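You operate a simulated robot arm through the tools that you are given. There is no shell and no other tool. Be economical: measure what you need, move in short steps, check, and stop when the job is done.

Carry out the task below with a simulated robot arm. There is one attempt and no reset: what you move stays moved.

## Task
Land the table, shut off the air and bleed the line to 0.
Fine: in that order; wait for the LAND lamp; turn the black panel knob to 0 as well.

The check looks at the end state, three seconds after you hand in, the way a careful person would. Anything else that was tipped, shoved, dropped, spilled or broken makes it a failure.

## Robot
A 7-joint arm with a two-finger gripper, fixed in place. Base frame: the origin is at the foot of the arm, x ahead of it, y to its left, z up. Units: cm, degrees, N and s.
With the tool pointing down near the work surface it reaches from about 30 to 70 cm from the base axis. Its first joint turns from -66.0 to 66.0 degrees. Payload 2.45 kg.
Tool frame: the origin (TCP) lies between the finger pads and is the grasp point; the fingertips stand 2.6 cm ahead of it; z points along the fingers, y is the line along which they close. The gripper opens to 9.6 cm. The gripper's body begins 6.9 cm behind the TCP.
Orientation is that of the tool frame in the base frame, as a unit quaternion [w, x, y, z]. With the fingers straight down and closing along the base's y, the tool's x points along the base's -x, its y along +y and its z along -z.

## Interface
- The arm moves only by the tool drive_tool. Its argument "rows" is one flat list of numbers, 7 for each row, row after row: the shift along the base's x, y, z in cm, then the turn, a rotation vector about the base's x, y, z in degrees, then the closure, from 0 (fully open) to 1 (shut). In form: [x, y, z, rx, ry, rz, gripper, x, y, z, rx, ry, rz, gripper, ...]. A call has 1 to 8 rows; each row is the pose to reach, as a shift and turn from the pose commanded when the call began. A row lasts 0.2 s, in which the tool goes at most 5 cm and 8.6 degrees; a call with a longer step from one row to the next is refused whole, and so is a gripper value outside its range. Where a pose cannot be reached the arm comes as near as it can. A force on the tool above 40 N (or 10 N above the force at the start of the call, whichever is more), or a blocked arm, ends the call early, and 0.2 s more pass. The fingers move at their own pace and stop on an object; they squeeze with about 36 N. The grip force told is the motor's: it shows also when the fingers shut on nothing. Time passes only in rows, and 0.2 s behind the last, so rows that repeat a pose let the fingers close. It gives the time, the measured TCP pose, the force on the tool (base axes), the opening and the grip force at its end, in the units of the frame above (readings bear some noise), with the torque about the TCP (base axes, N m) and any sound that the robot's microphone picked up.
- Cameras (640 x 400 px; columns grow to the right, rows downward): "scene" is fixed at [17.15, -40.72, 142.38]; the picture's right is [0.65, -0.76, 0.00], its down [-0.50, -0.43, -0.75] and it looks along [0.57, 0.49, -0.66] (base axes); focal length 318 px, centre (320, 200). "wrist" rides on the gripper at [8.2, 0.3, -9.8] in the tool frame; the picture's right is [-0.04, 1.00, 0.00], its down [-0.73, -0.03, -0.68] and it looks along [-0.68, -0.03, 0.73] (tool axes); focal length 256 px, centre (320, 200).
- grab_frame(camera): a new picture of that camera. No time passes.
- measure_at(camera, pixels): there is no depth. For up to 12 entries [column, row, z] of the newest picture of that camera ("zoom" is the newest enlarged one), the place [x, y] in the base frame at which the ray of that pixel passes the height z, good to about 0.2 cm, but the place of the scene camera against the robot may be out by one fixed shift of up to 1.2 cm in any direction. No time passes.
- zoom(camera, box): a new picture of the part [left, top, right, bottom] of that camera's present view, enlarged. No time passes.
- sign_off(): hands the job in; it is judged then, once.

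Work in short steps. Measure before you move; look again where a grasp or a placing could have gone wrong, and mend it. You have 80 turns and 38 pictures in all, those below and enlarged ones among them. Open the gripper and draw the arm clear of the work before you hand the job in, unless the task says otherwise; then end with one line.

The tools are called after ">>>" as name(argument=value, ...) on one line, values as JSON. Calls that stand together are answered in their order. drive_tool: Moves the arm, as the interface text tells. Its arguments: {"type":"object","properties":{"rows":{"type":"array","items":{"type":"number"}}},"required":["rows"]} The other tools are called the same way: grab_frame (camera) takes a picture; measure_at (camera, pixels) gives the place at which the rays of pixels pass given heights; zoom (camera, box) takes an enlarged picture of a part of a camera's view; sign_off () hands the job in.

At the start:

```text
time_s: 0.0
tcp_pos: [38.6, -5.54, 107.52]
ee_rot: [0.001, 0.0, 1.0, 0.0]
force: [-0.3, 0.4, -0.7]
torque: [-0.02, -0.02, 0.02]
finger_gap: 9.6
grasp_force: 0.0
```

scene: 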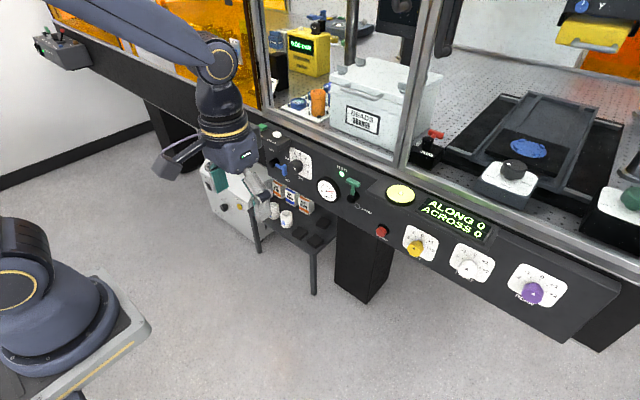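
wrist: 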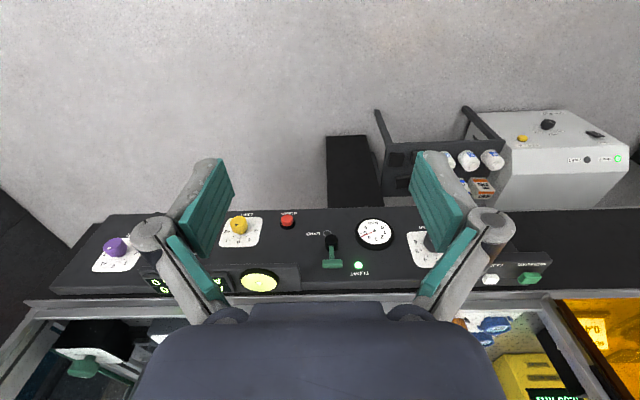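

The panel shows a green float/land lever near scene (352,186), a gauge, a black knob (297,165) and a blue lever (280,168). I zoom in to read labels.

>>> zoom(camera="scene", box=[240, 110, 400, 230])

>>> zoom(camera="wrist", box=[280, 200, 560, 300])

```text
3.33 times, centred on (320, 170) of scene
```

zoom: 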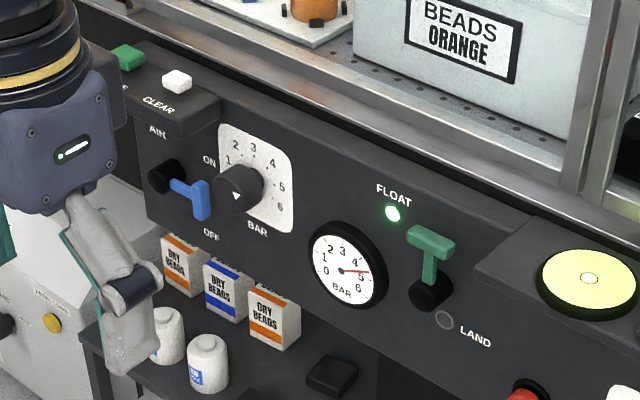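

```text
2.29 times, centred on (420, 250) of wrist
```

zoom: 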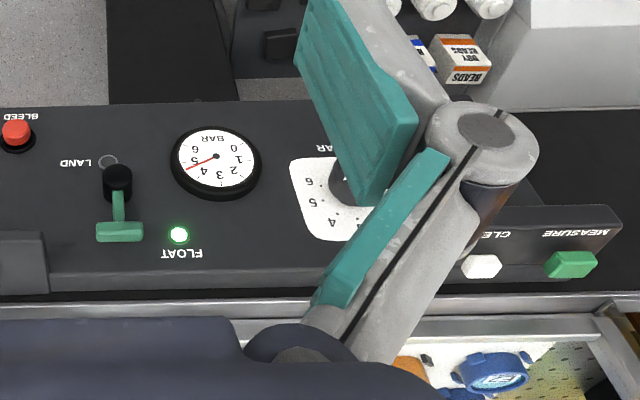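

I triangulate the key features from both cameras: lever handle, lever base, float lamp, gauge centre, bleed button, and clear button.

>>> measure_at(camera="scene", pixels=[[353, 182, 75], [353, 182, 90], [353, 197, 75], [353, 197, 90], [342, 174, 75], [342, 174, 90], [327, 190, 75], [327, 190, 90], [381.5, 232, 75], [381.5, 232, 90], [277, 134, 75], [277, 134, 90]])

>>> measure_at(camera="wrist", pixels=[[332.4, 264, 75], [332.4, 264, 90], [331.4, 243, 75], [331.4, 243, 90], [358.3, 265, 75], [358.3, 265, 90], [374.5, 233.5, 75], [374.5, 233.5, 90], [287, 221, 75], [287, 221, 90], [490.5, 279, 75], [490.5, 279, 90]])

```text
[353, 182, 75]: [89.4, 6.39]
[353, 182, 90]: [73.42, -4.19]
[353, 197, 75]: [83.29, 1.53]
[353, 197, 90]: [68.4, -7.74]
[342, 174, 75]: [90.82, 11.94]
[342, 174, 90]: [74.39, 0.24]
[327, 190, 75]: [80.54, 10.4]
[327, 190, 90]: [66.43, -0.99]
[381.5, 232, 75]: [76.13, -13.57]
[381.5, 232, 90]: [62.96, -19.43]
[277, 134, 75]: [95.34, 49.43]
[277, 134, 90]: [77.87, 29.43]
```

```text
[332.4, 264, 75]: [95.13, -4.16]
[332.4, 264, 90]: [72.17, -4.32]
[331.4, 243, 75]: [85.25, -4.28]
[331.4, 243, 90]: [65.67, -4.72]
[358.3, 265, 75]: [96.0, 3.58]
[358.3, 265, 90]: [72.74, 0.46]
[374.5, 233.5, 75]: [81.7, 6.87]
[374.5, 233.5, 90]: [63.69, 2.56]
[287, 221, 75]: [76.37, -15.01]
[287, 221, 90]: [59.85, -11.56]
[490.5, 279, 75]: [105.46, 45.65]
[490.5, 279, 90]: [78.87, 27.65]
```

Both cameras put the panel face near x≈75, nearly vertical, with the lever handle around (72,-4.3,89). I tip the tool forward so that it faces the panel, staying well short of it.

>>> drive_tool(rows=[1, 0, -1, 0, -8, 0, 0, 2, 0, -2, 0, -16, 0, 0, 4, 0, -4, 0, -24, 0, 0, 6, 0, -6, 0, -32, 0, 0, 8, 0, -8, 0, -40, 0, 0, 9, 0, -9, 0, -48, 0, 0, 10, 0, -10, 0, -56, 0, 0, 10, 0, -11, 0, -64, 0, 0])

>>> grab_frame(camera="wrist")

```text
time_s: 1.8
tcp_pos: [51.42, -6.48, 95.46]
ee_rot: [0.53, 0.0, 0.848, -0.001]
force: [-0.7, 0.9, -0.5]
torque: [0.01, -0.03, 0.0]
finger_gap: 9.61
grasp_force: 0.0
out of reach, approached as far as the arm can: row 4, 5, 6, 7, 8
```

```text
33 pictures are left
```

wrist: 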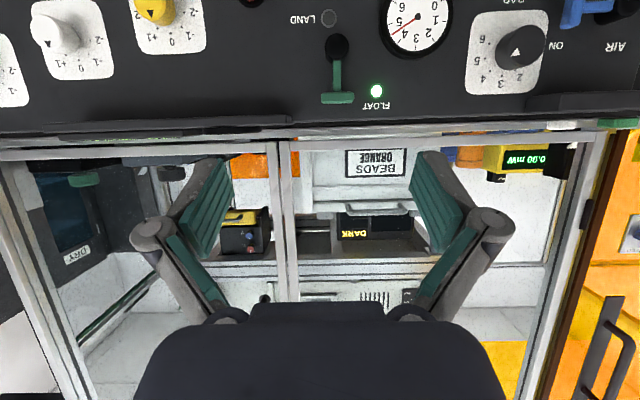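

The lever, FLOAT lamp (376,91), gauge and knob (520,45) are visible. I take rays here to triangulate against the first wrist view.

>>> measure_at(camera="wrist", pixels=[[337, 98, 80], [337, 98, 92], [337, 47, 80], [337, 47, 92], [376, 91, 80], [376, 91, 92], [417, 17, 78], [417, 17, 90], [520, 46, 80], [520, 46, 90], [572, 12, 80], [572, 12, 90]])

>>> zoom(camera="wrist", box=[300, 0, 640, 140])

```text
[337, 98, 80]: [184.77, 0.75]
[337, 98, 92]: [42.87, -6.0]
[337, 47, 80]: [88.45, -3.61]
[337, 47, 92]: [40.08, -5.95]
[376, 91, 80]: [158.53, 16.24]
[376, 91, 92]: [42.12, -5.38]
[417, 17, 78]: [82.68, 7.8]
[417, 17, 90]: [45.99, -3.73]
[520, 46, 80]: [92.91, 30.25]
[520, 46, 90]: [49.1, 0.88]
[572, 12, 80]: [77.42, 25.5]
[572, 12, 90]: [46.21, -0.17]
```

```text
1.88 times, centred on (470, 70) of wrist
```

zoom: 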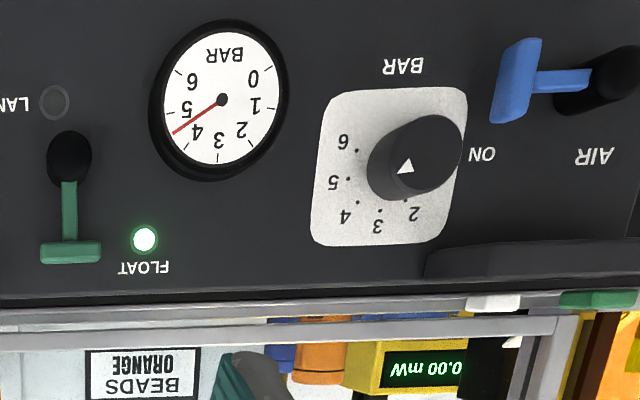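

Triangulated: lever handle ≈(73,-4.5,89.4), pivot ≈(74,-4.3,83.6), face x≈75. I go to a 45° tilt and lower so that the camera looks straight at the panel.

>>> drive_tool(rows=[0, 1.5, -3, 0, 6, 0, 0, 0, 3, -6, 0, 12, 0, 0, 0, 4, -9, 0, 19, 0, 0, 0, 6, -12, 0, 19, 0, 0, 0, 8, -13, 0, 19, 0, 0])

>>> zoom(camera="wrist", box=[200, 90, 500, 290])

```text
time_s: 3.0
tcp_pos: [51.58, 1.56, 82.99]
ee_rot: [0.379, -0.001, 0.925, 0.001]
force: [0.0, -0.7, 0.1]
torque: [0.0, -0.03, -0.03]
finger_gap: 9.6
grasp_force: 0.0
out of reach, approached as far as the arm can: row 1, 5
```

```text
2.00 times, centred on (350, 190) of wrist
```

zoom: 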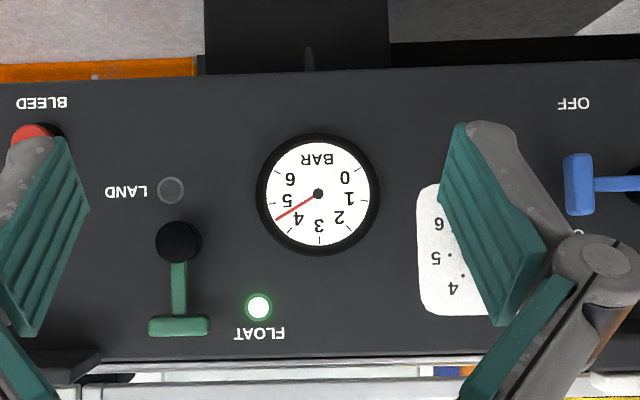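

Head-on view shows gauge ~4.6 bar, FLOAT lit, lever up. I slide left (+y) with fingers shut to see the knob and the air lever, and the green lever from the side.

>>> drive_tool(rows=[0, 4, 0, 0, 0, 0, 0.5, 0, 8, 0, 0, 0, 0, 1, 0, 12, 0, 0, 0, 0, 1, 0, 14, 0, 0, 0, 0, 1, 0, 14, 0, 0, 0, 0, 1])

>>> grab_frame(camera="wrist")

>>> zoom(camera="wrist", box=[300, 80, 520, 220])

>>> zoom(camera="wrist", box=[80, 100, 300, 260])

```text
time_s: 4.2
tcp_pos: [57.04, 12.43, 85.18]
ee_rot: [0.379, -0.001, 0.925, 0.002]
force: [1.1, -0.1, -0.6]
torque: [0.0, 0.01, -0.03]
finger_gap: 0.0
grasp_force: 11.9
out of reach, approached as far as the arm can: row 1, 2, 3, 4, 5
```

```text
30 pictures are left
```

wrist: 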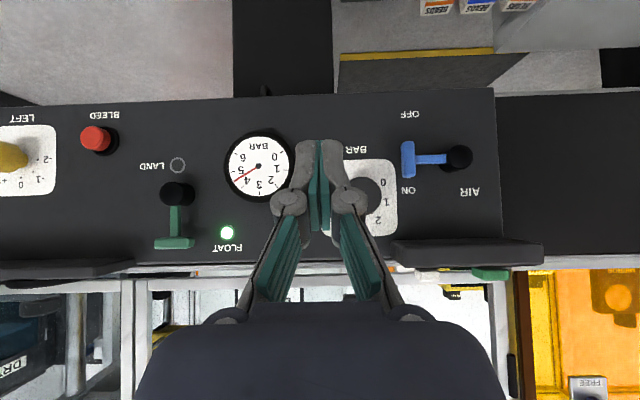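

```text
2.86 times, centred on (410, 150) of wrist
```

zoom: 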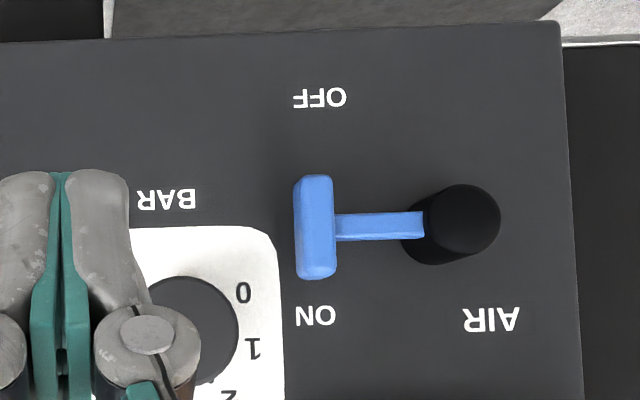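

```text
2.50 times, centred on (190, 180) of wrist
```

zoom: 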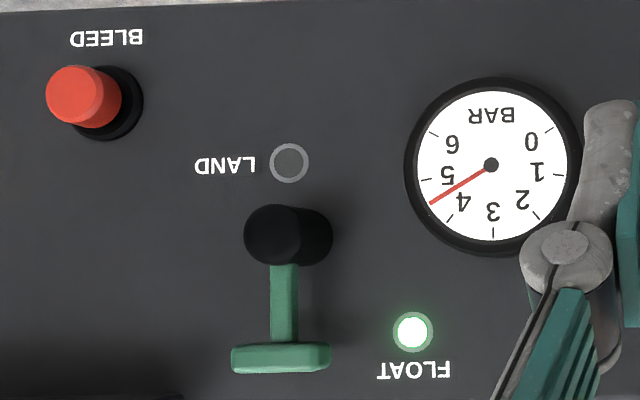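

The levers turn about the face normal: hub green ≈(y -4.6, z 84), handle bar at z≈89.6, right/left ends y≈-6.8…-2.6. I bring the shut fingers to a spot left of the handle, still short of the face.

>>> drive_tool(rows=[3, -3, 2, 0, 0, 0, 1, 6, -6, 4, 0, 0, 0, 1, 9, -9, 5.5, 0, 0, 0, 1, 9, -10.4, 5.5, 0, 0, 0, 1, 9, -10.4, 5.5, 0, 0, 0, 1])

>>> grab_frame(camera="wrist")

```text
time_s: 5.4
tcp_pos: [66.05, 1.93, 90.47]
ee_rot: [0.383, 0.0, 0.924, 0.0]
force: [-1.8, 0.0, 0.0]
torque: [0.0, -0.03, -0.05]
finger_gap: 0.0
grasp_force: 28.9
```

```text
27 pictures are left
```

wrist: 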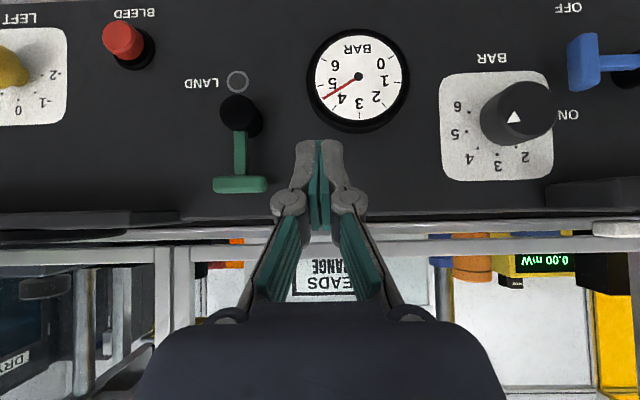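

The bar's left end is at (268,184) ≈ y -2.4, z 89.5; the fingers are at y≈1.9, clear of it. I advance 5.5 cm to the face.

>>> drive_tool(rows=[2, 0, 0.1, 0, 0, 0, 1, 4, 0, 0.2, 0, 0, 0, 1, 5.4, 0, 0.2, 0, 0, 0, 1, 5.4, 0, 0.2, 0, 0, 0, 1])

>>> zoom(camera="scene", box=[290, 140, 410, 230])

```text
time_s: 6.4
tcp_pos: [71.42, 1.85, 90.72]
ee_rot: [0.383, 0.0, 0.924, -0.001]
force: [-0.1, 0.3, 0.7]
torque: [0.01, 0.01, -0.02]
finger_gap: 0.0
grasp_force: 28.9
```

```text
4.44 times, centred on (350, 185) of scene
```

zoom: 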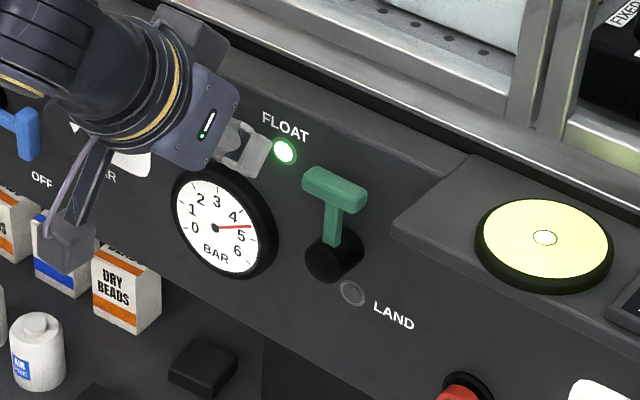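

A bullseye ledge (front near x≈69, z≈92, y<-7) overhangs the lever's right side, so a 45° hand would hit it when following the swing. I back off and turn the tool nearly horizontal.

>>> drive_tool(rows=[-3, 0, 0, 0, 0, 0, 1, -6, 0, 0, 0, -7, 0, 1, -6, 0, 0, 0, -14, 0, 1, -6, 0, 0, 0, -21, 0, 1, -6, 0, 0, 0, -28, 0, 1, -6, 0, -1, 0, -35, 0, 1, -6, 0, -1, 0, -35, 0, 1])

>>> grab_frame(camera="wrist")

```text
time_s: 8.0
tcp_pos: [70.57, 6.33, 99.13]
ee_rot: [0.597, 0.019, 0.802, -0.023]
force: [-0.5, -0.4, -0.6]
torque: [0.03, 0.01, 0.0]
finger_gap: 0.0
grasp_force: 28.6
out of reach, approached as far as the arm can: row 3, 4, 5, 6, 7
```

```text
25 pictures are left
```

wrist: 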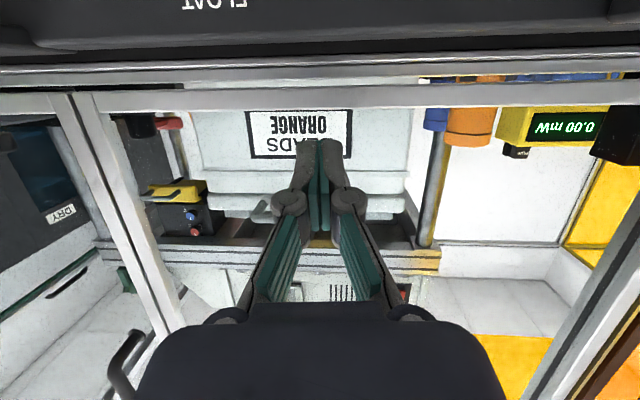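

Horizontal isn't reachable here; ~58° tilt was. With that tilt the fingers can push on the stem between hub and bar and stay under the ledge. I return to 58° at about (66,1,91).

>>> drive_tool(rows=[-3, -2, -1, 0.6, 7.5, 1.6, 1, -4.6, -4, -4, 1.2, 15, 3.2, 1, -4.6, -5.3, -7.5, 1.2, 15, 3.2, 1, -4.6, -5.3, -8, 1.2, 15, 3.2, 1, -4.6, -5.3, -8, 1.2, 15, 3.2, 1])

```text
time_s: 9.2
tcp_pos: [65.85, 1.03, 91.14]
ee_rot: [0.487, 0.0, 0.874, -0.001]
force: [0.2, -0.2, -0.1]
torque: [0.05, 0.0, -0.02]
finger_gap: 0.01
grasp_force: 28.6
```

Pose is right (58°). I lower to z 87.75 and advance to x≈71 at y≈-1, left of the bar's end.

>>> drive_tool(rows=[0, -1, -2, 0, 0, 0, 1, 0, -2, -3.4, 0, 0, 0, 1, 3, -2, -3.4, 0, 0, 0, 1, 5.2, -2, -3.4, 0, 0, 0, 1, 5.2, -2, -3.4, 0, 0, 0, 1])

>>> zoom(camera="scene", box=[290, 140, 410, 230])

>>> zoom(camera="wrist", box=[200, 0, 440, 150])

```text
time_s: 10.4
tcp_pos: [71.0, -1.15, 87.63]
ee_rot: [0.487, 0.0, 0.874, -0.002]
force: [-0.1, -0.1, -0.8]
torque: [-0.01, 0.0, -0.02]
finger_gap: 0.0
grasp_force: 28.6
out of reach, approached as far as the arm can: row 1, 2, 3
```

```text
4.44 times, centred on (350, 185) of scene
```

zoom: 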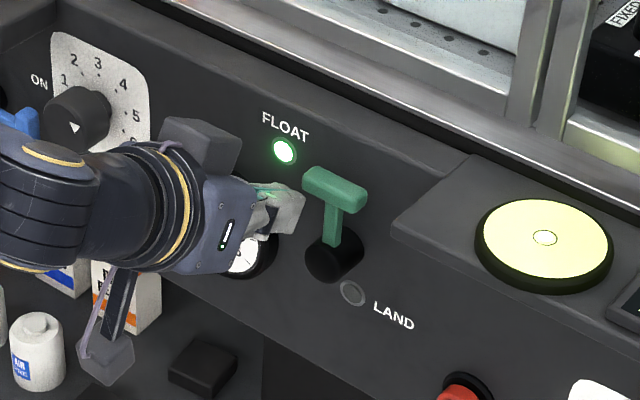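

```text
2.67 times, centred on (320, 75) of wrist
```

zoom: 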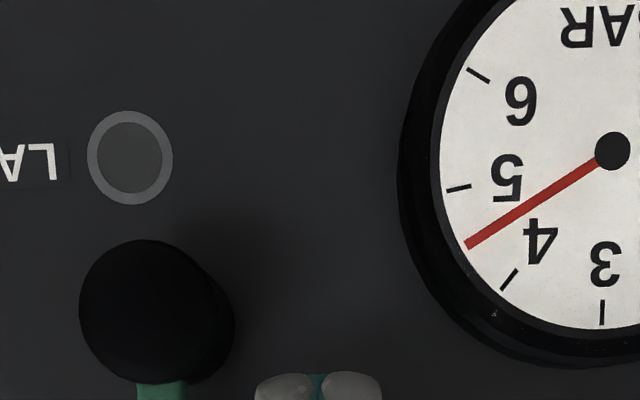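

Finger is left of the stem, between hub and bar. I press rightward (-y) gently through the first 20° of swing and read the force.

>>> drive_tool(rows=[0, -1, 0, 0, 0, 0, 1, 0, -1.7, 0, 0, 0, 0, 1, 0, -2.2, 0.1, 0, 0, 0, 1, 0, -2.6, 0.2, 0, 0, 0, 1, 0, -3.0, 0.34, 0, 0, 0, 1])

>>> zoom(camera="scene", box=[290, 140, 410, 230])

```text
time_s: 11.6
tcp_pos: [71.03, -4.05, 88.04]
ee_rot: [0.485, 0.001, 0.875, -0.002]
force: [-0.5, 0.7, -0.3]
torque: [0.05, 0.01, 0.03]
finger_gap: 0.0
grasp_force: 28.5
```

```text
4.44 times, centred on (350, 185) of scene
```

zoom: 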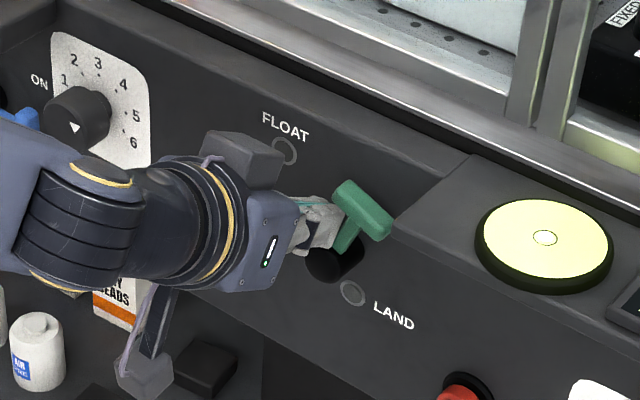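

The lever turned easily (~30°) and FLOAT went dark. I continue the arc toward horizontal.

>>> drive_tool(rows=[0, -0.6, 0, 0, 0, 0, 1, 0, -1.1, 0, 0, 0, 0, 1, 0, -1.6, -0.15, 0, 0, 0, 1, 0, -2.1, -0.4, 0, 0, 0, 1, 0, -2.6, -0.7, 0, 0, 0, 1, 0, -3.0, -1.0, 0, 0, 0, 1, 0, -3.2, -1.5, 0, 0, 0, 1])

>>> zoom(camera="scene", box=[290, 140, 410, 230])

```text
time_s: 13.2
tcp_pos: [71.01, -7.19, 86.52]
ee_rot: [0.487, 0.001, 0.873, -0.002]
force: [0.4, 0.4, -0.6]
torque: [0.02, -0.04, -0.02]
finger_gap: 0.0
grasp_force: 28.7
```

```text
4.44 times, centred on (350, 185) of scene
```

zoom: 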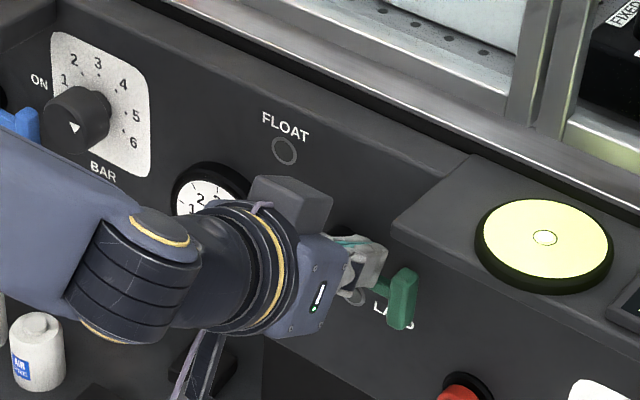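

The lever is about horizontal. I press down another 1 cm to seat it against its stop.

>>> drive_tool(rows=[0, 0, -0.3, 0, 0, 0, 1, 0, 0, -0.6, 0, 0, 0, 1, 0, 0, -0.9, 0, 0, 0, 1])

>>> zoom(camera="wrist", box=[200, 0, 440, 150])

```text
time_s: 13.8
tcp_pos: [71.08, -7.18, 86.57]
ee_rot: [0.491, 0.001, 0.871, -0.002]
force: [-21.2, 4.1, 11.6]
torque: [0.09, 0.22, 0.11]
finger_gap: 0.6
grasp_force: 28.8
stopped in row 3: the force on the tool passed its limit at 45 N (the readings are from after the stop); the commanded pose is now the measured one
```

```text
2.67 times, centred on (320, 75) of wrist
```

zoom: 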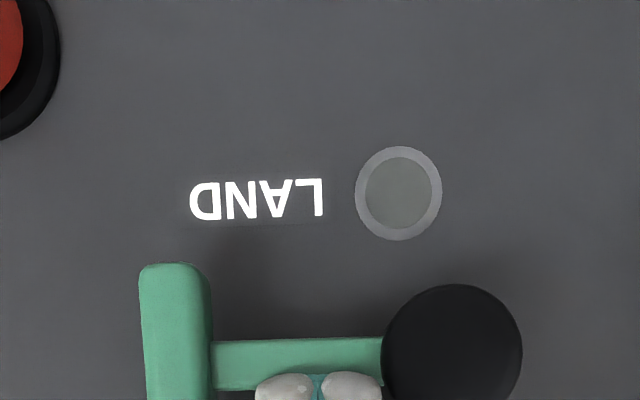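

The lever is horizontal against its stop; the LAND lamp isn't lit yet. I withdraw up and back, wait a few seconds, and look.

>>> drive_tool(rows=[-0.5, 0, 0.5, 0, 0, 0, 1, -2, 0, 0.8, 0, 0, 0, 1, -4, 0, 0.8, 0, 0, 0, 1, -4, 0, 0.8, 0, 0, 0, 1, -4, 0, 0.8, 0, 0, 0, 1, -4, 0, 0.8, 0, 0, 0, 1, -4, 0, 0.8, 0, 0, 0, 1, -4, 0, 0.8, 0, 0, 0, 1])

>>> grab_frame(camera="wrist")

```text
time_s: 15.6
tcp_pos: [67.28, -7.28, 87.18]
ee_rot: [0.49, 0.0, 0.872, -0.003]
force: [0.2, 0.7, -0.1]
torque: [-0.01, 0.01, 0.01]
finger_gap: 0.0
grasp_force: 28.8
```

```text
19 pictures are left
```

wrist: 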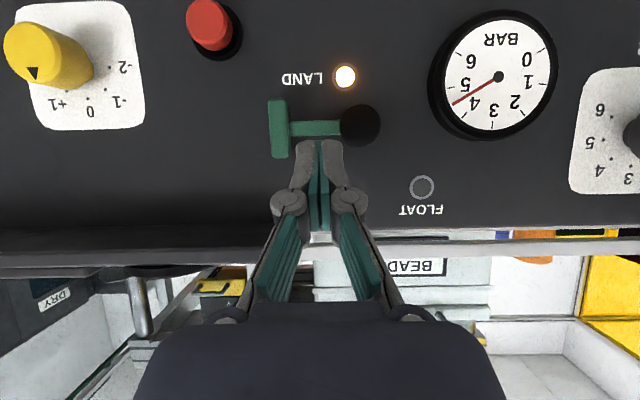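

LAND lamp is lit (345,77). Next the blue air lever: hub ≈(y 27.4, z 80.9), stem running right to a bar at y≈21.8. I move across at x≈65, staying off the knob.

>>> drive_tool(rows=[-2, 4, 0, 0, 0, 0, 1, -2, 8.5, 0, 0, 0, 0, 1, -2, 13, 0, 0, 0, 0, 1, -2, 17.5, 0, 0, 0, 0, 1, -2, 22, 0, 0, 0, 0, 1, -2, 27, 0, 0, 0, 0, 1, -2, 31.5, 0, 0, 0, 0, 1, -2, 31.8, 0, 0, 0, 0, 1])

>>> grab_frame(camera="wrist")

```text
time_s: 17.1
tcp_pos: [69.61, 16.92, 88.6]
ee_rot: [0.483, 0.007, 0.875, -0.021]
force: [-56.6, -2.0, 33.6]
torque: [-0.27, 0.4, -0.07]
finger_gap: 0.6
grasp_force: 28.4
out of reach, approached as far as the arm can: row 1, 2, 3, 4, 5, 6, 7
stopped in row 7: the force on the tool passed its limit at 133 N (the readings are from after the stop); the commanded pose is now the measured one
```

```text
18 pictures are left
```

wrist: 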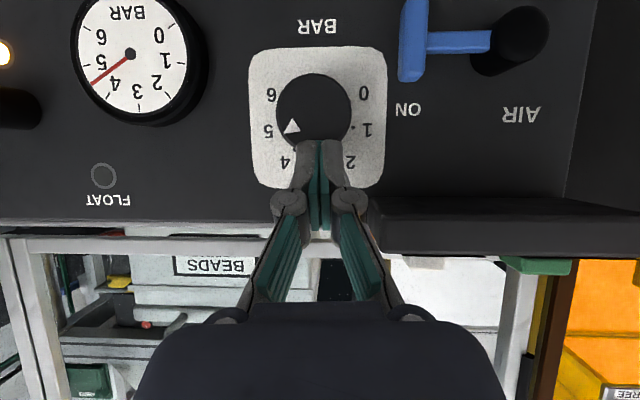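

The arm couldn't hold x=65 off-axis with this heading and came up against the knob. I retreat straight back and yaw the tool toward its radial direction.

>>> drive_tool(rows=[-1, 0, 0.5, 0, 0, 4, 1, -3, 0, 1, 0, 0, 9, 1, -5, 0, 1.5, 0, 0, 14, 1, -6, 0, 1.5, 0, 0, 18, 1, -6, 0, 1.5, 0, 0, 18, 1])

>>> zoom(camera="wrist", box=[180, 0, 560, 240])

```text
time_s: 18.3
tcp_pos: [64.06, 16.96, 90.12]
ee_rot: [0.476, -0.131, 0.868, 0.057]
force: [0.1, 0.3, 0.4]
torque: [0.02, 0.01, 0.02]
finger_gap: 0.0
grasp_force: 29.1
out of reach, approached as far as the arm can: row 2, 3
```

```text
1.67 times, centred on (370, 120) of wrist
```

zoom: 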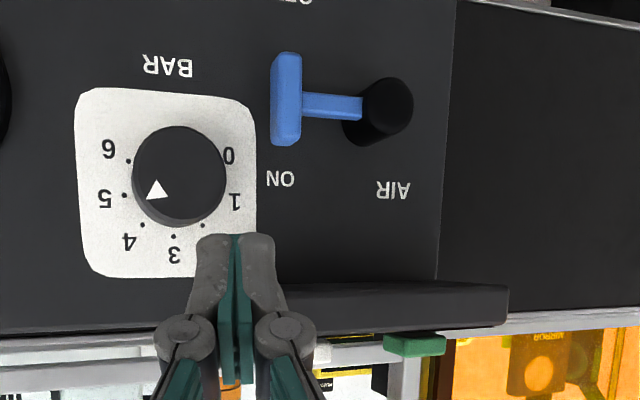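

Reachable with ~17° yaw, and the knob still points near 4.8. I move toward the blue lever, staging at about (64.5,22.5,86).

>>> drive_tool(rows=[0, 2, -1.5, 0, 0, 0, 1, 0.5, 4, -3, 0, 0, 0, 1, 0.5, 5.5, -4, 0, 0, 0, 1, 0.5, 5.5, -4, 0, 0, 0, 1])

>>> grab_frame(camera="wrist")

```text
time_s: 19.3
tcp_pos: [67.02, 21.57, 87.46]
ee_rot: [0.471, -0.132, 0.87, 0.058]
force: [0.2, -0.2, 0.1]
torque: [-0.01, 0.0, 0.0]
finger_gap: 0.02
grasp_force: 28.2
out of reach, approached as far as the arm can: row 1, 2, 3, 4
```

```text
16 pictures are left
```

wrist: 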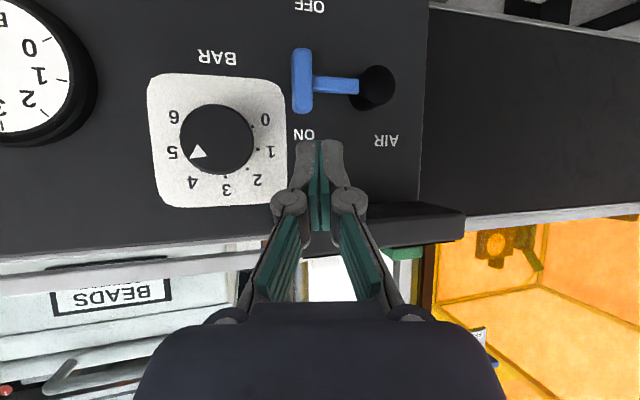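

Box ledge bottom is z≈90; the finger must slip below it. I advance while descending, getting y right first, to just above the blue stem.

>>> drive_tool(rows=[0.7, 1.2, -0.8, 0, 0, 0, 1, 1.5, 2.3, -1.6, 0, 0, 0, 1, 2.8, 2.3, -2.2, 0, 0, 0, 1, 4.2, 2.3, -2.8, 0, 0, 0, 1, 4.2, 2.3, -2.8, 0, 0, 0, 1])

>>> zoom(camera="wrist", box=[200, 0, 440, 150])

>>> zoom(camera="scene", box=[230, 110, 350, 200])

```text
time_s: 20.5
tcp_pos: [71.31, 23.82, 84.72]
ee_rot: [0.479, -0.131, 0.866, 0.056]
force: [-0.1, 0.3, 0.2]
torque: [-0.03, 0.0, 0.01]
finger_gap: 0.0
grasp_force: 28.6
out of reach, approached as far as the arm can: row 1, 2
```

```text
2.67 times, centred on (320, 75) of wrist
```

zoom: 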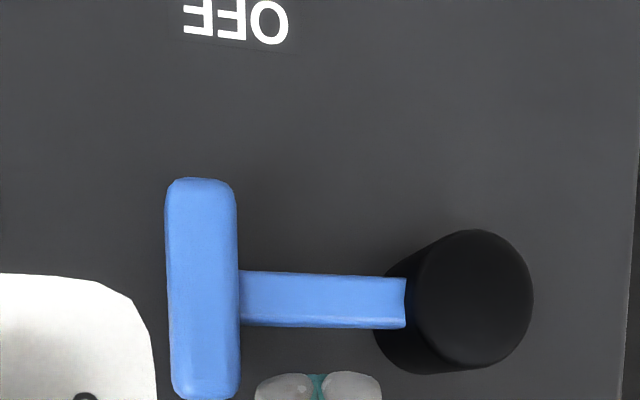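

```text
4.44 times, centred on (290, 155) of scene
```

zoom: 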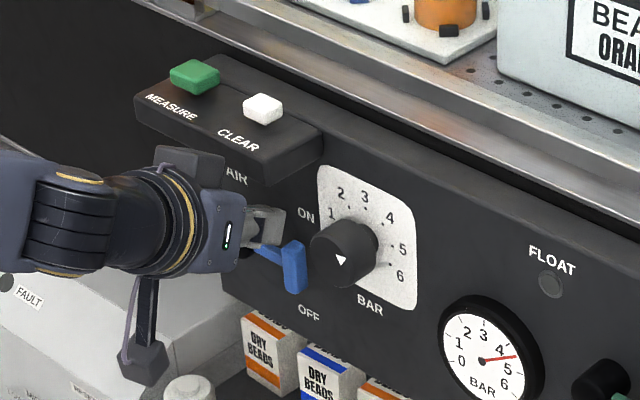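

Finger sits above the blue stem between bar (200,290) and hub. I push down along the arc through the first ~40°.

>>> drive_tool(rows=[0, 0, -0.5, 0, 0, 0, 1, 0, 0, -1, 0, 0, 0, 1, 0, -0.25, -1.5, 0, 0, 0, 1, 0, -0.45, -2, 0, 0, 0, 1, 0, -0.45, -2.6, 0, 0, 0, 1, 0, -0.45, -3.3, 0, 0, 0, 1])

>>> zoom(camera="scene", box=[230, 110, 350, 200])

```text
time_s: 21.9
tcp_pos: [71.38, 23.54, 81.67]
ee_rot: [0.476, -0.13, 0.868, 0.055]
force: [0.3, -0.3, -0.7]
torque: [0.0, 0.0, -0.01]
finger_gap: 0.0
grasp_force: 28.6
```

```text
4.44 times, centred on (290, 155) of scene
```

zoom: 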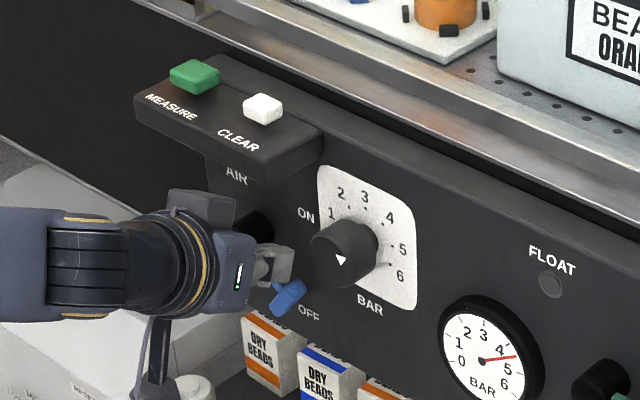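

The lever is turning down (~45°). I continue the arc to vertical.

>>> drive_tool(rows=[0, 0.2, -0.6, 0, 0, 0, 1, 0, 0.45, -1.2, 0, 0, 0, 1, 0, 0.9, -1.7, 0, 0, 0, 1, 0, 1.3, -2.1, 0, 0, 0, 1, 0, 1.7, -2.4, 0, 0, 0, 1, 0, 2.0, -2.5, 0, 0, 0, 1])

>>> zoom(camera="wrist", box=[200, 0, 440, 150])

```text
time_s: 23.3
tcp_pos: [71.98, 25.33, 78.99]
ee_rot: [0.478, -0.129, 0.867, 0.054]
force: [-3.0, -13.7, -3.2]
torque: [0.08, 0.0, 0.01]
finger_gap: 0.0
grasp_force: 28.5
out of reach, approached as far as the arm can: row 1, 2, 3, 4, 5, 6
```

```text
2.67 times, centred on (320, 75) of wrist
```

zoom: 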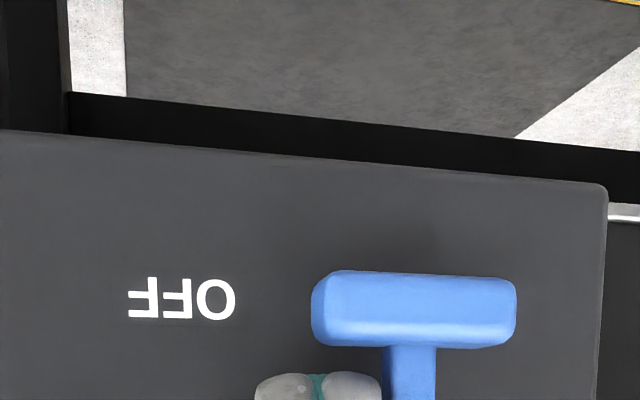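

Lever is vertical by OFF with 14 N reaction: at its stop. I slide off to the right, then rise and back away, keeping under the box.

>>> drive_tool(rows=[0, -2, 0.3, 0, 0, 0, 1, -0.5, -3.5, 2.5, 0, 0, 0, 1, -1.5, -4, 4.5, 0, 0, 0, 1, -4, -4.5, 7, 0, 0, 0, 1, -7, -7, 9, 0, 0, 0, 1, -10, -10, 10, -1.2, 4, 0, 1, -13, -13, 10, -2.4, 8, 0, 1, -15, -17, 10, -3.8, 12.5, 0, 1])

>>> grab_frame(camera="wrist")

```text
time_s: 25.1
tcp_pos: [57.12, 8.72, 89.14]
ee_rot: [0.378, -0.139, 0.914, 0.042]
force: [-0.2, 0.4, 0.2]
torque: [0.02, 0.0, -0.01]
finger_gap: 0.0
grasp_force: 28.7
out of reach, approached as far as the arm can: row 1, 4, 5
```

```text
11 pictures are left
```

wrist: 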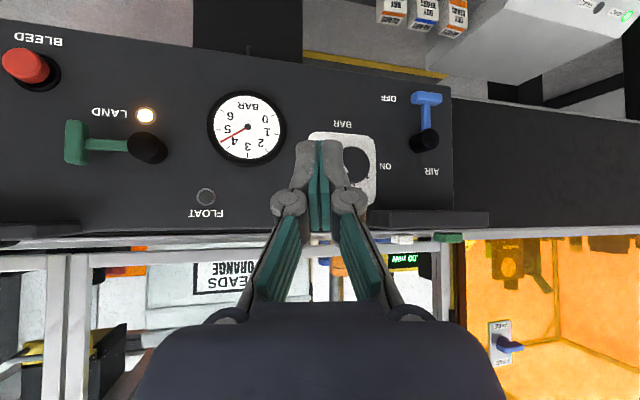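

AIR lever now at OFF (427,97), LAND lit, gauge still ~4.6. I turn to face the bleed button, ≈(73.3,-14.5,77), and stage in front of it.

>>> drive_tool(rows=[0, -3, -1.5, 0.3, 0, -4, 1, 0, -6, -3, 0.6, 0, -8, 1, 1, -9, -4.5, 0.9, 0, -12, 1, 2, -12, -6, 1.1, 0, -16, 1, 3, -15, -7.5, 1.3, 0, -20, 1, 4, -18, -9, 1.5, -0.1, -24, 1, 5, -21.4, -10.5, 1.7, -0.2, -27.6, 1, 6.9, -21.4, -11.1, 1.7, -0.2, -27.6, 1])

>>> grab_frame(camera="wrist")

```text
time_s: 26.9
tcp_pos: [63.99, -12.84, 78.13]
ee_rot: [0.381, 0.089, 0.92, -0.037]
force: [-1.0, 0.6, -0.5]
torque: [0.02, -0.01, -0.02]
finger_gap: 0.01
grasp_force: 28.5
```

```text
10 pictures are left
```

wrist: 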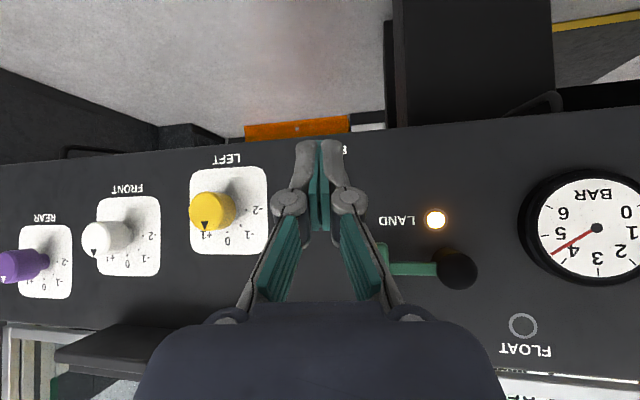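

The button projects right behind the fingertips (≈(329,185)), as wanted. I advance to just short of contact and press in slowly.

>>> drive_tool(rows=[3, -0.6, -0.1, 0, 0, 0, 1, 5.5, -1.1, -0.15, 0, 0, 0, 1, 6.2, -1.15, -0.15, 0, 0, 0, 1, 6.5, -1.15, -0.15, 0, 0, 0, 1, 6.8, -1.15, -0.15, 0, 0, 0, 1, 7.0, -1.15, -0.15, 0, 0, 0, 1, 7.0, -1.15, -0.15, 0, 0, 0, 1])

```text
time_s: 28.5
tcp_pos: [70.91, -14.06, 77.88]
ee_rot: [0.38, 0.088, 0.92, -0.036]
force: [-3.5, -0.3, -0.9]
torque: [-0.02, 0.0, 0.05]
finger_gap: 0.0
grasp_force: 28.6
heard: click
```

A click and a 3.5 N reaction: the button is going in. I press 0.4 cm further and hold.

>>> drive_tool(rows=[0.2, 0, 0, 0, 0, 0, 1, 0.4, 0, 0, 0, 0, 0, 1, 0.4, 0, 0, 0, 0, 0, 1, 0.4, 0, 0, 0, 0, 0, 1, 0.4, 0, 0, 0, 0, 0, 1, 0.4, 0, 0, 0, 0, 0, 1, 0.4, 0, 0, 0, 0, 0, 1, 0.4, 0, 0, 0, 0, 0, 1])

>>> zoom(camera="wrist", box=[300, 80, 640, 290])

```text
time_s: 30.3
tcp_pos: [71.26, -13.82, 78.0]
ee_rot: [0.38, 0.089, 0.92, -0.036]
force: [-15.9, -1.4, -2.5]
torque: [0.03, 0.19, -0.06]
finger_gap: 0.58
grasp_force: 28.9
```

```text
1.88 times, centred on (470, 185) of wrist
```

zoom: 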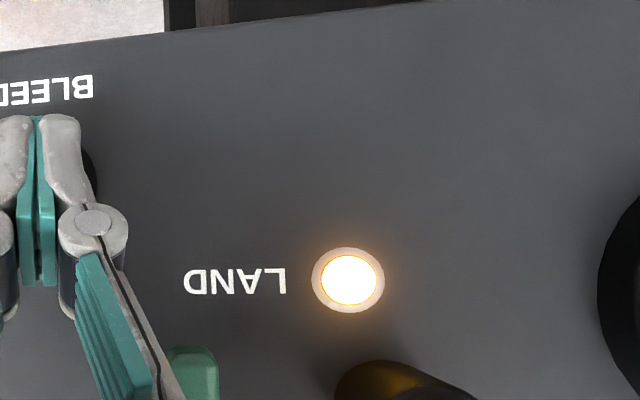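

The button bottoms at 16 N; the gauge is out of this view. I hold a further 1.8 s and look at the gauge with the scene camera.

>>> drive_tool(rows=[0, 0, 0, 0, 0, 0, 1, 0, 0, 0, 0, 0, 0, 1, 0, 0, 0, 0, 0, 0, 1, 0, 0, 0, 0, 0, 0, 1, 0, 0, 0, 0, 0, 0, 1, 0, 0, 0, 0, 0, 0, 1, 0, 0, 0, 0, 0, 0, 1, 0, 0, 0, 0, 0, 0, 1])

>>> zoom(camera="scene", box=[260, 130, 420, 250])

```text
time_s: 32.1
tcp_pos: [71.28, -13.9, 77.87]
ee_rot: [0.381, 0.088, 0.92, -0.037]
force: [-16.5, -1.1, -0.9]
torque: [0.0, 0.18, -0.04]
finger_gap: 0.62
grasp_force: 28.1
```

```text
3.33 times, centred on (340, 190) of scene
```

zoom: 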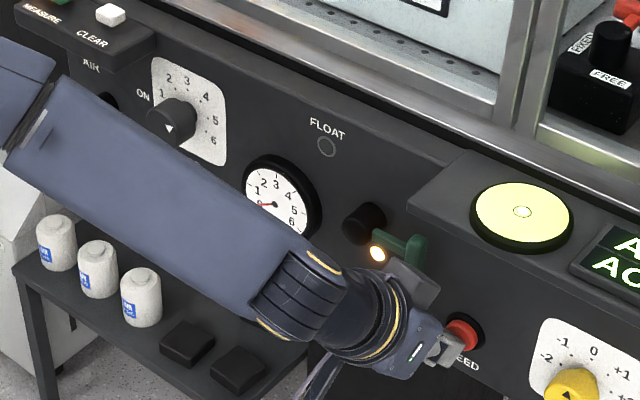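

The needle has dropped to near 0. I hold another 3.6 s to drain it completely.

>>> drive_tool(rows=[0, 0, 0, 0, 0, 0, 1, 0, 0, 0, 0, 0, 0, 1, 0, 0, 0, 0, 0, 0, 1, 0, 0, 0, 0, 0, 0, 1, 0, 0, 0, 0, 0, 0, 1, 0, 0, 0, 0, 0, 0, 1, 0, 0, 0, 0, 0, 0, 1, 0, 0, 0, 0, 0, 0, 1])

>>> drive_tool(rows=[0, 0, 0, 0, 0, 0, 1, 0, 0, 0, 0, 0, 0, 1, 0, 0, 0, 0, 0, 0, 1, 0, 0, 0, 0, 0, 0, 1, 0, 0, 0, 0, 0, 0, 1, 0, 0, 0, 0, 0, 0, 1, 0, 0, 0, 0, 0, 0, 1, 0, 0, 0, 0, 0, 0, 1])

```text
time_s: 33.9
tcp_pos: [71.24, -13.98, 77.86]
ee_rot: [0.381, 0.088, 0.919, -0.037]
force: [-16.6, -0.8, 0.9]
torque: [0.01, 0.16, -0.02]
finger_gap: 0.6
grasp_force: 28.4
```

```text
time_s: 35.7
tcp_pos: [71.36, -13.93, 77.99]
ee_rot: [0.381, 0.088, 0.92, -0.036]
force: [-17.1, 0.1, 1.1]
torque: [-0.01, 0.14, 0.02]
finger_gap: 0.59
grasp_force: 28.8
```

Retreat straight off the button, restore yaw to 0, and cross to the knob (centre ≈ y 16.6, z 85, cap x 71.7, radius ≈1.9), staging at its right side.

>>> drive_tool(rows=[-3, 0, 0.3, 0, 0, 0, 1, -7, 0.5, 2, 0, 0, 3, 1, -8, 5, 3, 0, 0, 6, 1, -8, 9.5, 4, 0, 0, 9, 1, -8, 14, 5, 0, 0, 11, 1, -8, 18.5, 6, 0, 0, 11, 1, -8, 23, 6, 0, 0, 11, 1, -8, 25.7, 6, 0, 0, 11, 1])

>>> grab_frame(camera="wrist")

```text
time_s: 37.5
tcp_pos: [63.22, 12.0, 84.05]
ee_rot: [0.382, 0.0, 0.924, -0.001]
force: [0.2, 0.0, -0.8]
torque: [-0.02, 0.01, -0.02]
finger_gap: 0.0
grasp_force: 28.3
```

```text
7 pictures are left
```

wrist: 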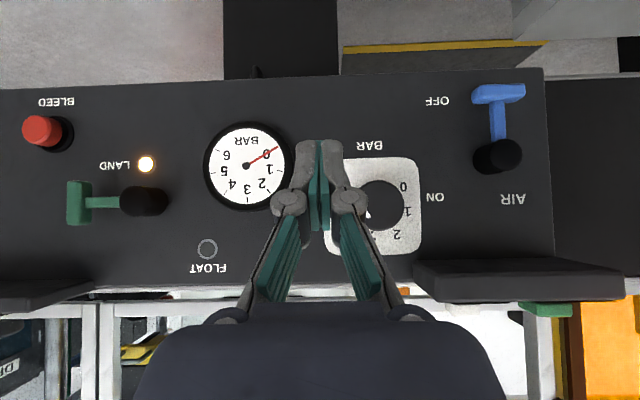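

Gauge reads 0. The knob checks out at y 16.6, z 85. I go in beside its right flank with the fingers low, ready to roll it counter-clockwise by friction.

>>> drive_tool(rows=[3, 0, -0.3, 0, 0, 0, 1, 6, 0, -0.5, 0, 0, 0, 1, 8.2, 0, -0.7, 0, 0, 0, 1, 8.2, 0, -0.7, 0, 0, 0, 1, 8.2, 1, -0.7, 0, 0, 0, 1, 8.2, 1.4, -0.7, 0, 0, 0, 1])

```text
time_s: 38.9
tcp_pos: [71.42, 13.14, 83.21]
ee_rot: [0.382, 0.0, 0.924, 0.0]
force: [0.1, 0.9, 0.2]
torque: [-0.03, 0.07, 0.03]
finger_gap: 0.0
grasp_force: 28.6
```

No contact yet. I creep +y in small steps.

>>> drive_tool(rows=[0, 0.1, 0, 0, 0, 0, 1, 0, 0.2, 0, 0, 0, 0, 1, 0, 0.2, 0, 0, 0, 0, 1])

```text
time_s: 39.7
tcp_pos: [71.5, 13.17, 83.26]
ee_rot: [0.383, 0.0, 0.924, -0.001]
force: [-2.5, -6.0, 0.2]
torque: [0.14, -0.08, 0.01]
finger_gap: 0.02
grasp_force: 28.8
```

Contact at 6 N. I add a bit of preload and slide upward 3.4 cm to roll the knob.

>>> drive_tool(rows=[0, 0.2, 0, 0, 0, 0, 1, 0, 0.2, 0.6, 0, 0, 0, 1, 0, 0.2, 1.2, 0, 0, 0, 1, 0, 0.2, 1.8, 0, 0, 0, 1, 0, 0.2, 2.4, 0, 0, 0, 1, 0, 0.2, 3.0, 0, 0, 0, 1, 0, 0.2, 3.4, 0, 0, 0, 1])

>>> zoom(camera="scene", box=[250, 120, 350, 200])

```text
time_s: 41.3
tcp_pos: [71.59, 13.34, 86.68]
ee_rot: [0.384, 0.002, 0.923, -0.003]
force: [5.4, -20.0, -0.9]
torque: [-0.33, -0.06, -0.3]
finger_gap: 0.0
grasp_force: 28.1
```

```text
5.00 times, centred on (300, 160) of scene
```

zoom: 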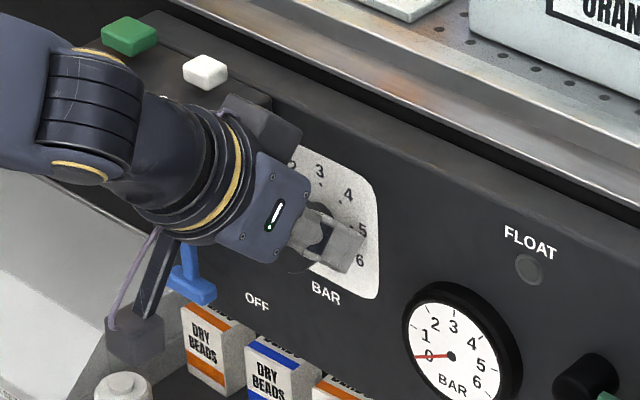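

Force along z is tiny, so the knob probably rolled. I back off sideways, drop down, and check the pointer.

>>> drive_tool(rows=[0, -0.8, 0, 0, 0, 0, 1, 0, -1.5, -1, 0, 0, 0, 1, 0, -1.5, -2.4, 0, 0, 0, 1, 0, -1.5, -3.4, 0, 0, 0, 1, 0, -1.5, -3.4, 0, 0, 0, 1])

>>> zoom(camera="wrist", box=[320, 100, 560, 250])

```text
time_s: 42.5
tcp_pos: [71.44, 12.14, 83.34]
ee_rot: [0.383, 0.0, 0.924, 0.0]
force: [0.2, -0.6, -0.6]
torque: [0.01, -0.01, 0.02]
finger_gap: 0.01
grasp_force: 28.8
```

```text
2.67 times, centred on (440, 175) of wrist
```

zoom: 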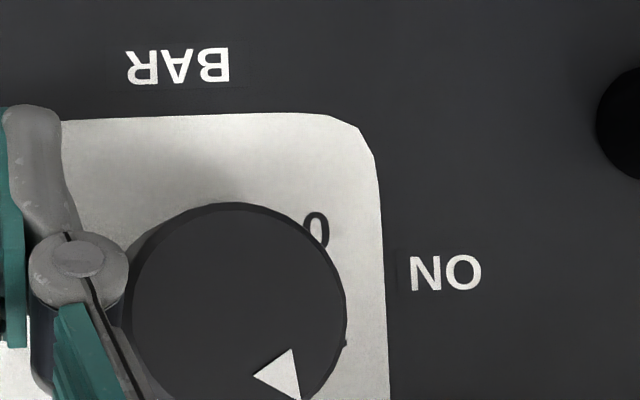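

The pointer went from ~4.8 to ~2.1 (≈107° for 3.4 cm). About 85° remains, so I do a second pass of ~2.75 cm.

>>> drive_tool(rows=[0, 1, 0, 0, 0, 0, 1, 0, 1.5, 0, 0, 0, 0, 1, 0, 1.5, 0.5, 0, 0, 0, 1, 0, 1.5, 1.1, 0, 0, 0, 1, 0, 1.5, 1.7, 0, 0, 0, 1, 0, 1.5, 2.3, 0, 0, 0, 1, 0, 1.5, 2.75, 0, 0, 0, 1, 0, 1.5, 2.75, 0, 0, 0, 1])

>>> drive_tool(rows=[0, -1.5, 0, 0, 0, 0, 1, -1.5, -1.7, -0.5, 0, 0, 0, 1, -4, -1.7, -1, 0, 0, 0, 1, -6, -1.7, -1.5, 0, 0, 0, 1, -6, -1.7, -1.5, 0, 0, 0, 1])

>>> zoom(camera="wrist", box=[320, 100, 560, 250])

```text
time_s: 44.3
tcp_pos: [71.55, 13.26, 86.26]
ee_rot: [0.384, 0.004, 0.923, -0.003]
force: [-10.7, -24.3, 12.2]
torque: [0.1, 0.03, 0.11]
finger_gap: 0.01
grasp_force: 28.7
```

```text
time_s: 45.5
tcp_pos: [65.65, 12.06, 84.5]
ee_rot: [0.383, -0.001, 0.924, 0.0]
force: [0.1, 0.1, -0.5]
torque: [-0.03, -0.02, -0.02]
finger_gap: 0.0
grasp_force: 28.5
```

```text
2.67 times, centred on (440, 175) of wrist
```

zoom: 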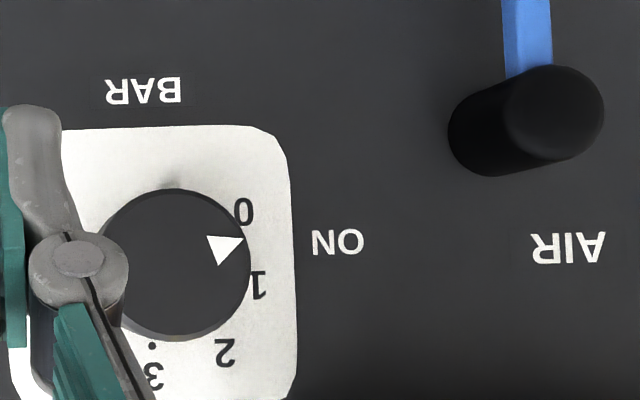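

Pointer apex (243,238) is about 112° vs ~120° for the 0 mark: ~0.2 bar short. I make a short third pass of ~0.5 cm.

>>> drive_tool(rows=[3, 0, 0, 0, 0, 0, 1, 5.85, 0, 0, 0, 0, 0, 1, 5.85, 1, 0, 0, 0, 0, 1, 5.85, 1.55, 0, 0, 0, 0, 1, 5.85, 1.55, 0.25, 0, 0, 0, 1, 5.85, 1.55, 0.5, 0, 0, 0, 1, 5.85, 1.55, 0.6, 0, 0, 0, 1])

>>> drive_tool(rows=[0, -1.5, 0, 0, 0, 0, 1, -1.5, -1.7, 0, 0, 0, 0, 1, -4, -1.7, -0.5, 0, 0, 0, 1, -6, -3, -1, 0, 0, 0, 1, -8, -6, -1, 0, 0, 0, 1, -8, -6, -1, 0, 0, 0, 1])

>>> zoom(camera="wrist", box=[340, 110, 500, 210])

```text
time_s: 47.1
tcp_pos: [71.37, 12.97, 85.09]
ee_rot: [0.383, 0.002, 0.924, -0.003]
force: [3.8, -23.6, -8.6]
torque: [-0.12, 0.02, -0.08]
finger_gap: 0.01
grasp_force: 28.8
```

```text
time_s: 48.5
tcp_pos: [63.32, 7.49, 83.95]
ee_rot: [0.383, 0.0, 0.924, 0.0]
force: [0.4, 0.6, 0.6]
torque: [0.02, -0.01, -0.04]
finger_gap: 0.0
grasp_force: 28.6
```

```text
4.00 times, centred on (420, 160) of wrist
```

zoom: 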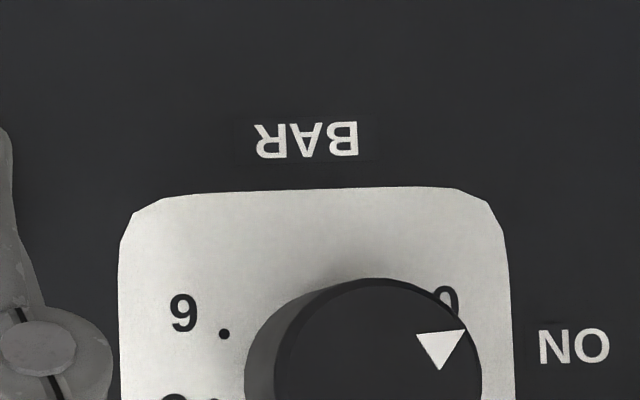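

Pointer now at ~120°, matching the 0 mark. I open the gripper and draw the arm back, then check everything once.

>>> drive_tool(rows=[-2, 0, 1, 0, 0, 0, 0.5, -5, -1, 2, 0, 4, 0, 0, -8, -2, 4, 0, 8, 0, 0, -10, -3, 6, 0, 12, 0, 0, -12, -4, 8, 0, 16, 0, 0, -12, -5, 10, 0, 20, 0, 0, -12, -5, 10, 0, 20, 0, 0])

>>> grab_frame(camera="scene")

>>> grab_frame(camera="wrist")

```text
time_s: 50.1
tcp_pos: [51.42, 2.46, 94.25]
ee_rot: [0.216, 0.0, 0.976, 0.0]
force: [-0.1, 0.1, -0.2]
torque: [0.02, 0.04, -0.01]
finger_gap: 9.63
grasp_force: 0.1
```

```text
2 pictures are left
```

scene: 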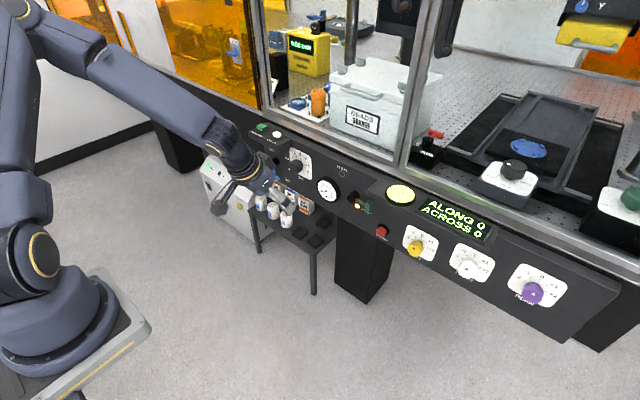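

```text
1 pictures are left
```

wrist: 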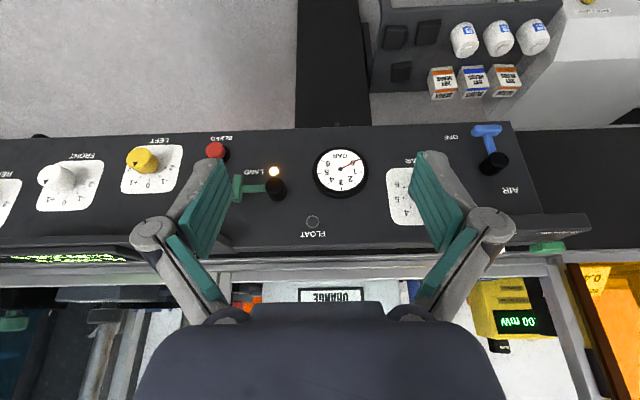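

Table landed, air off, gauge 0. I use the last picture to verify the yellow knob wasn't disturbed.

>>> zoom(camera="wrist", box=[20, 110, 260, 250])

```text
2.67 times, centred on (140, 180) of wrist
```

zoom: 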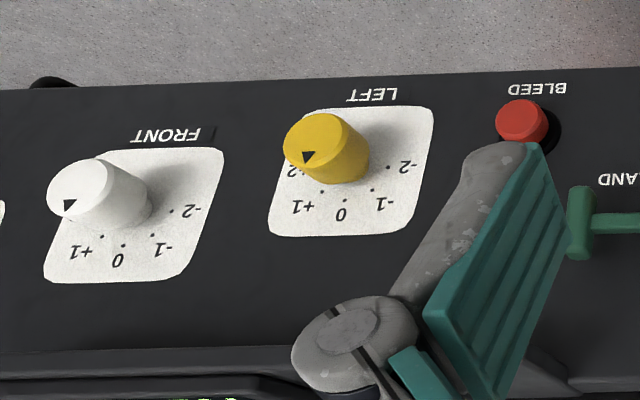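

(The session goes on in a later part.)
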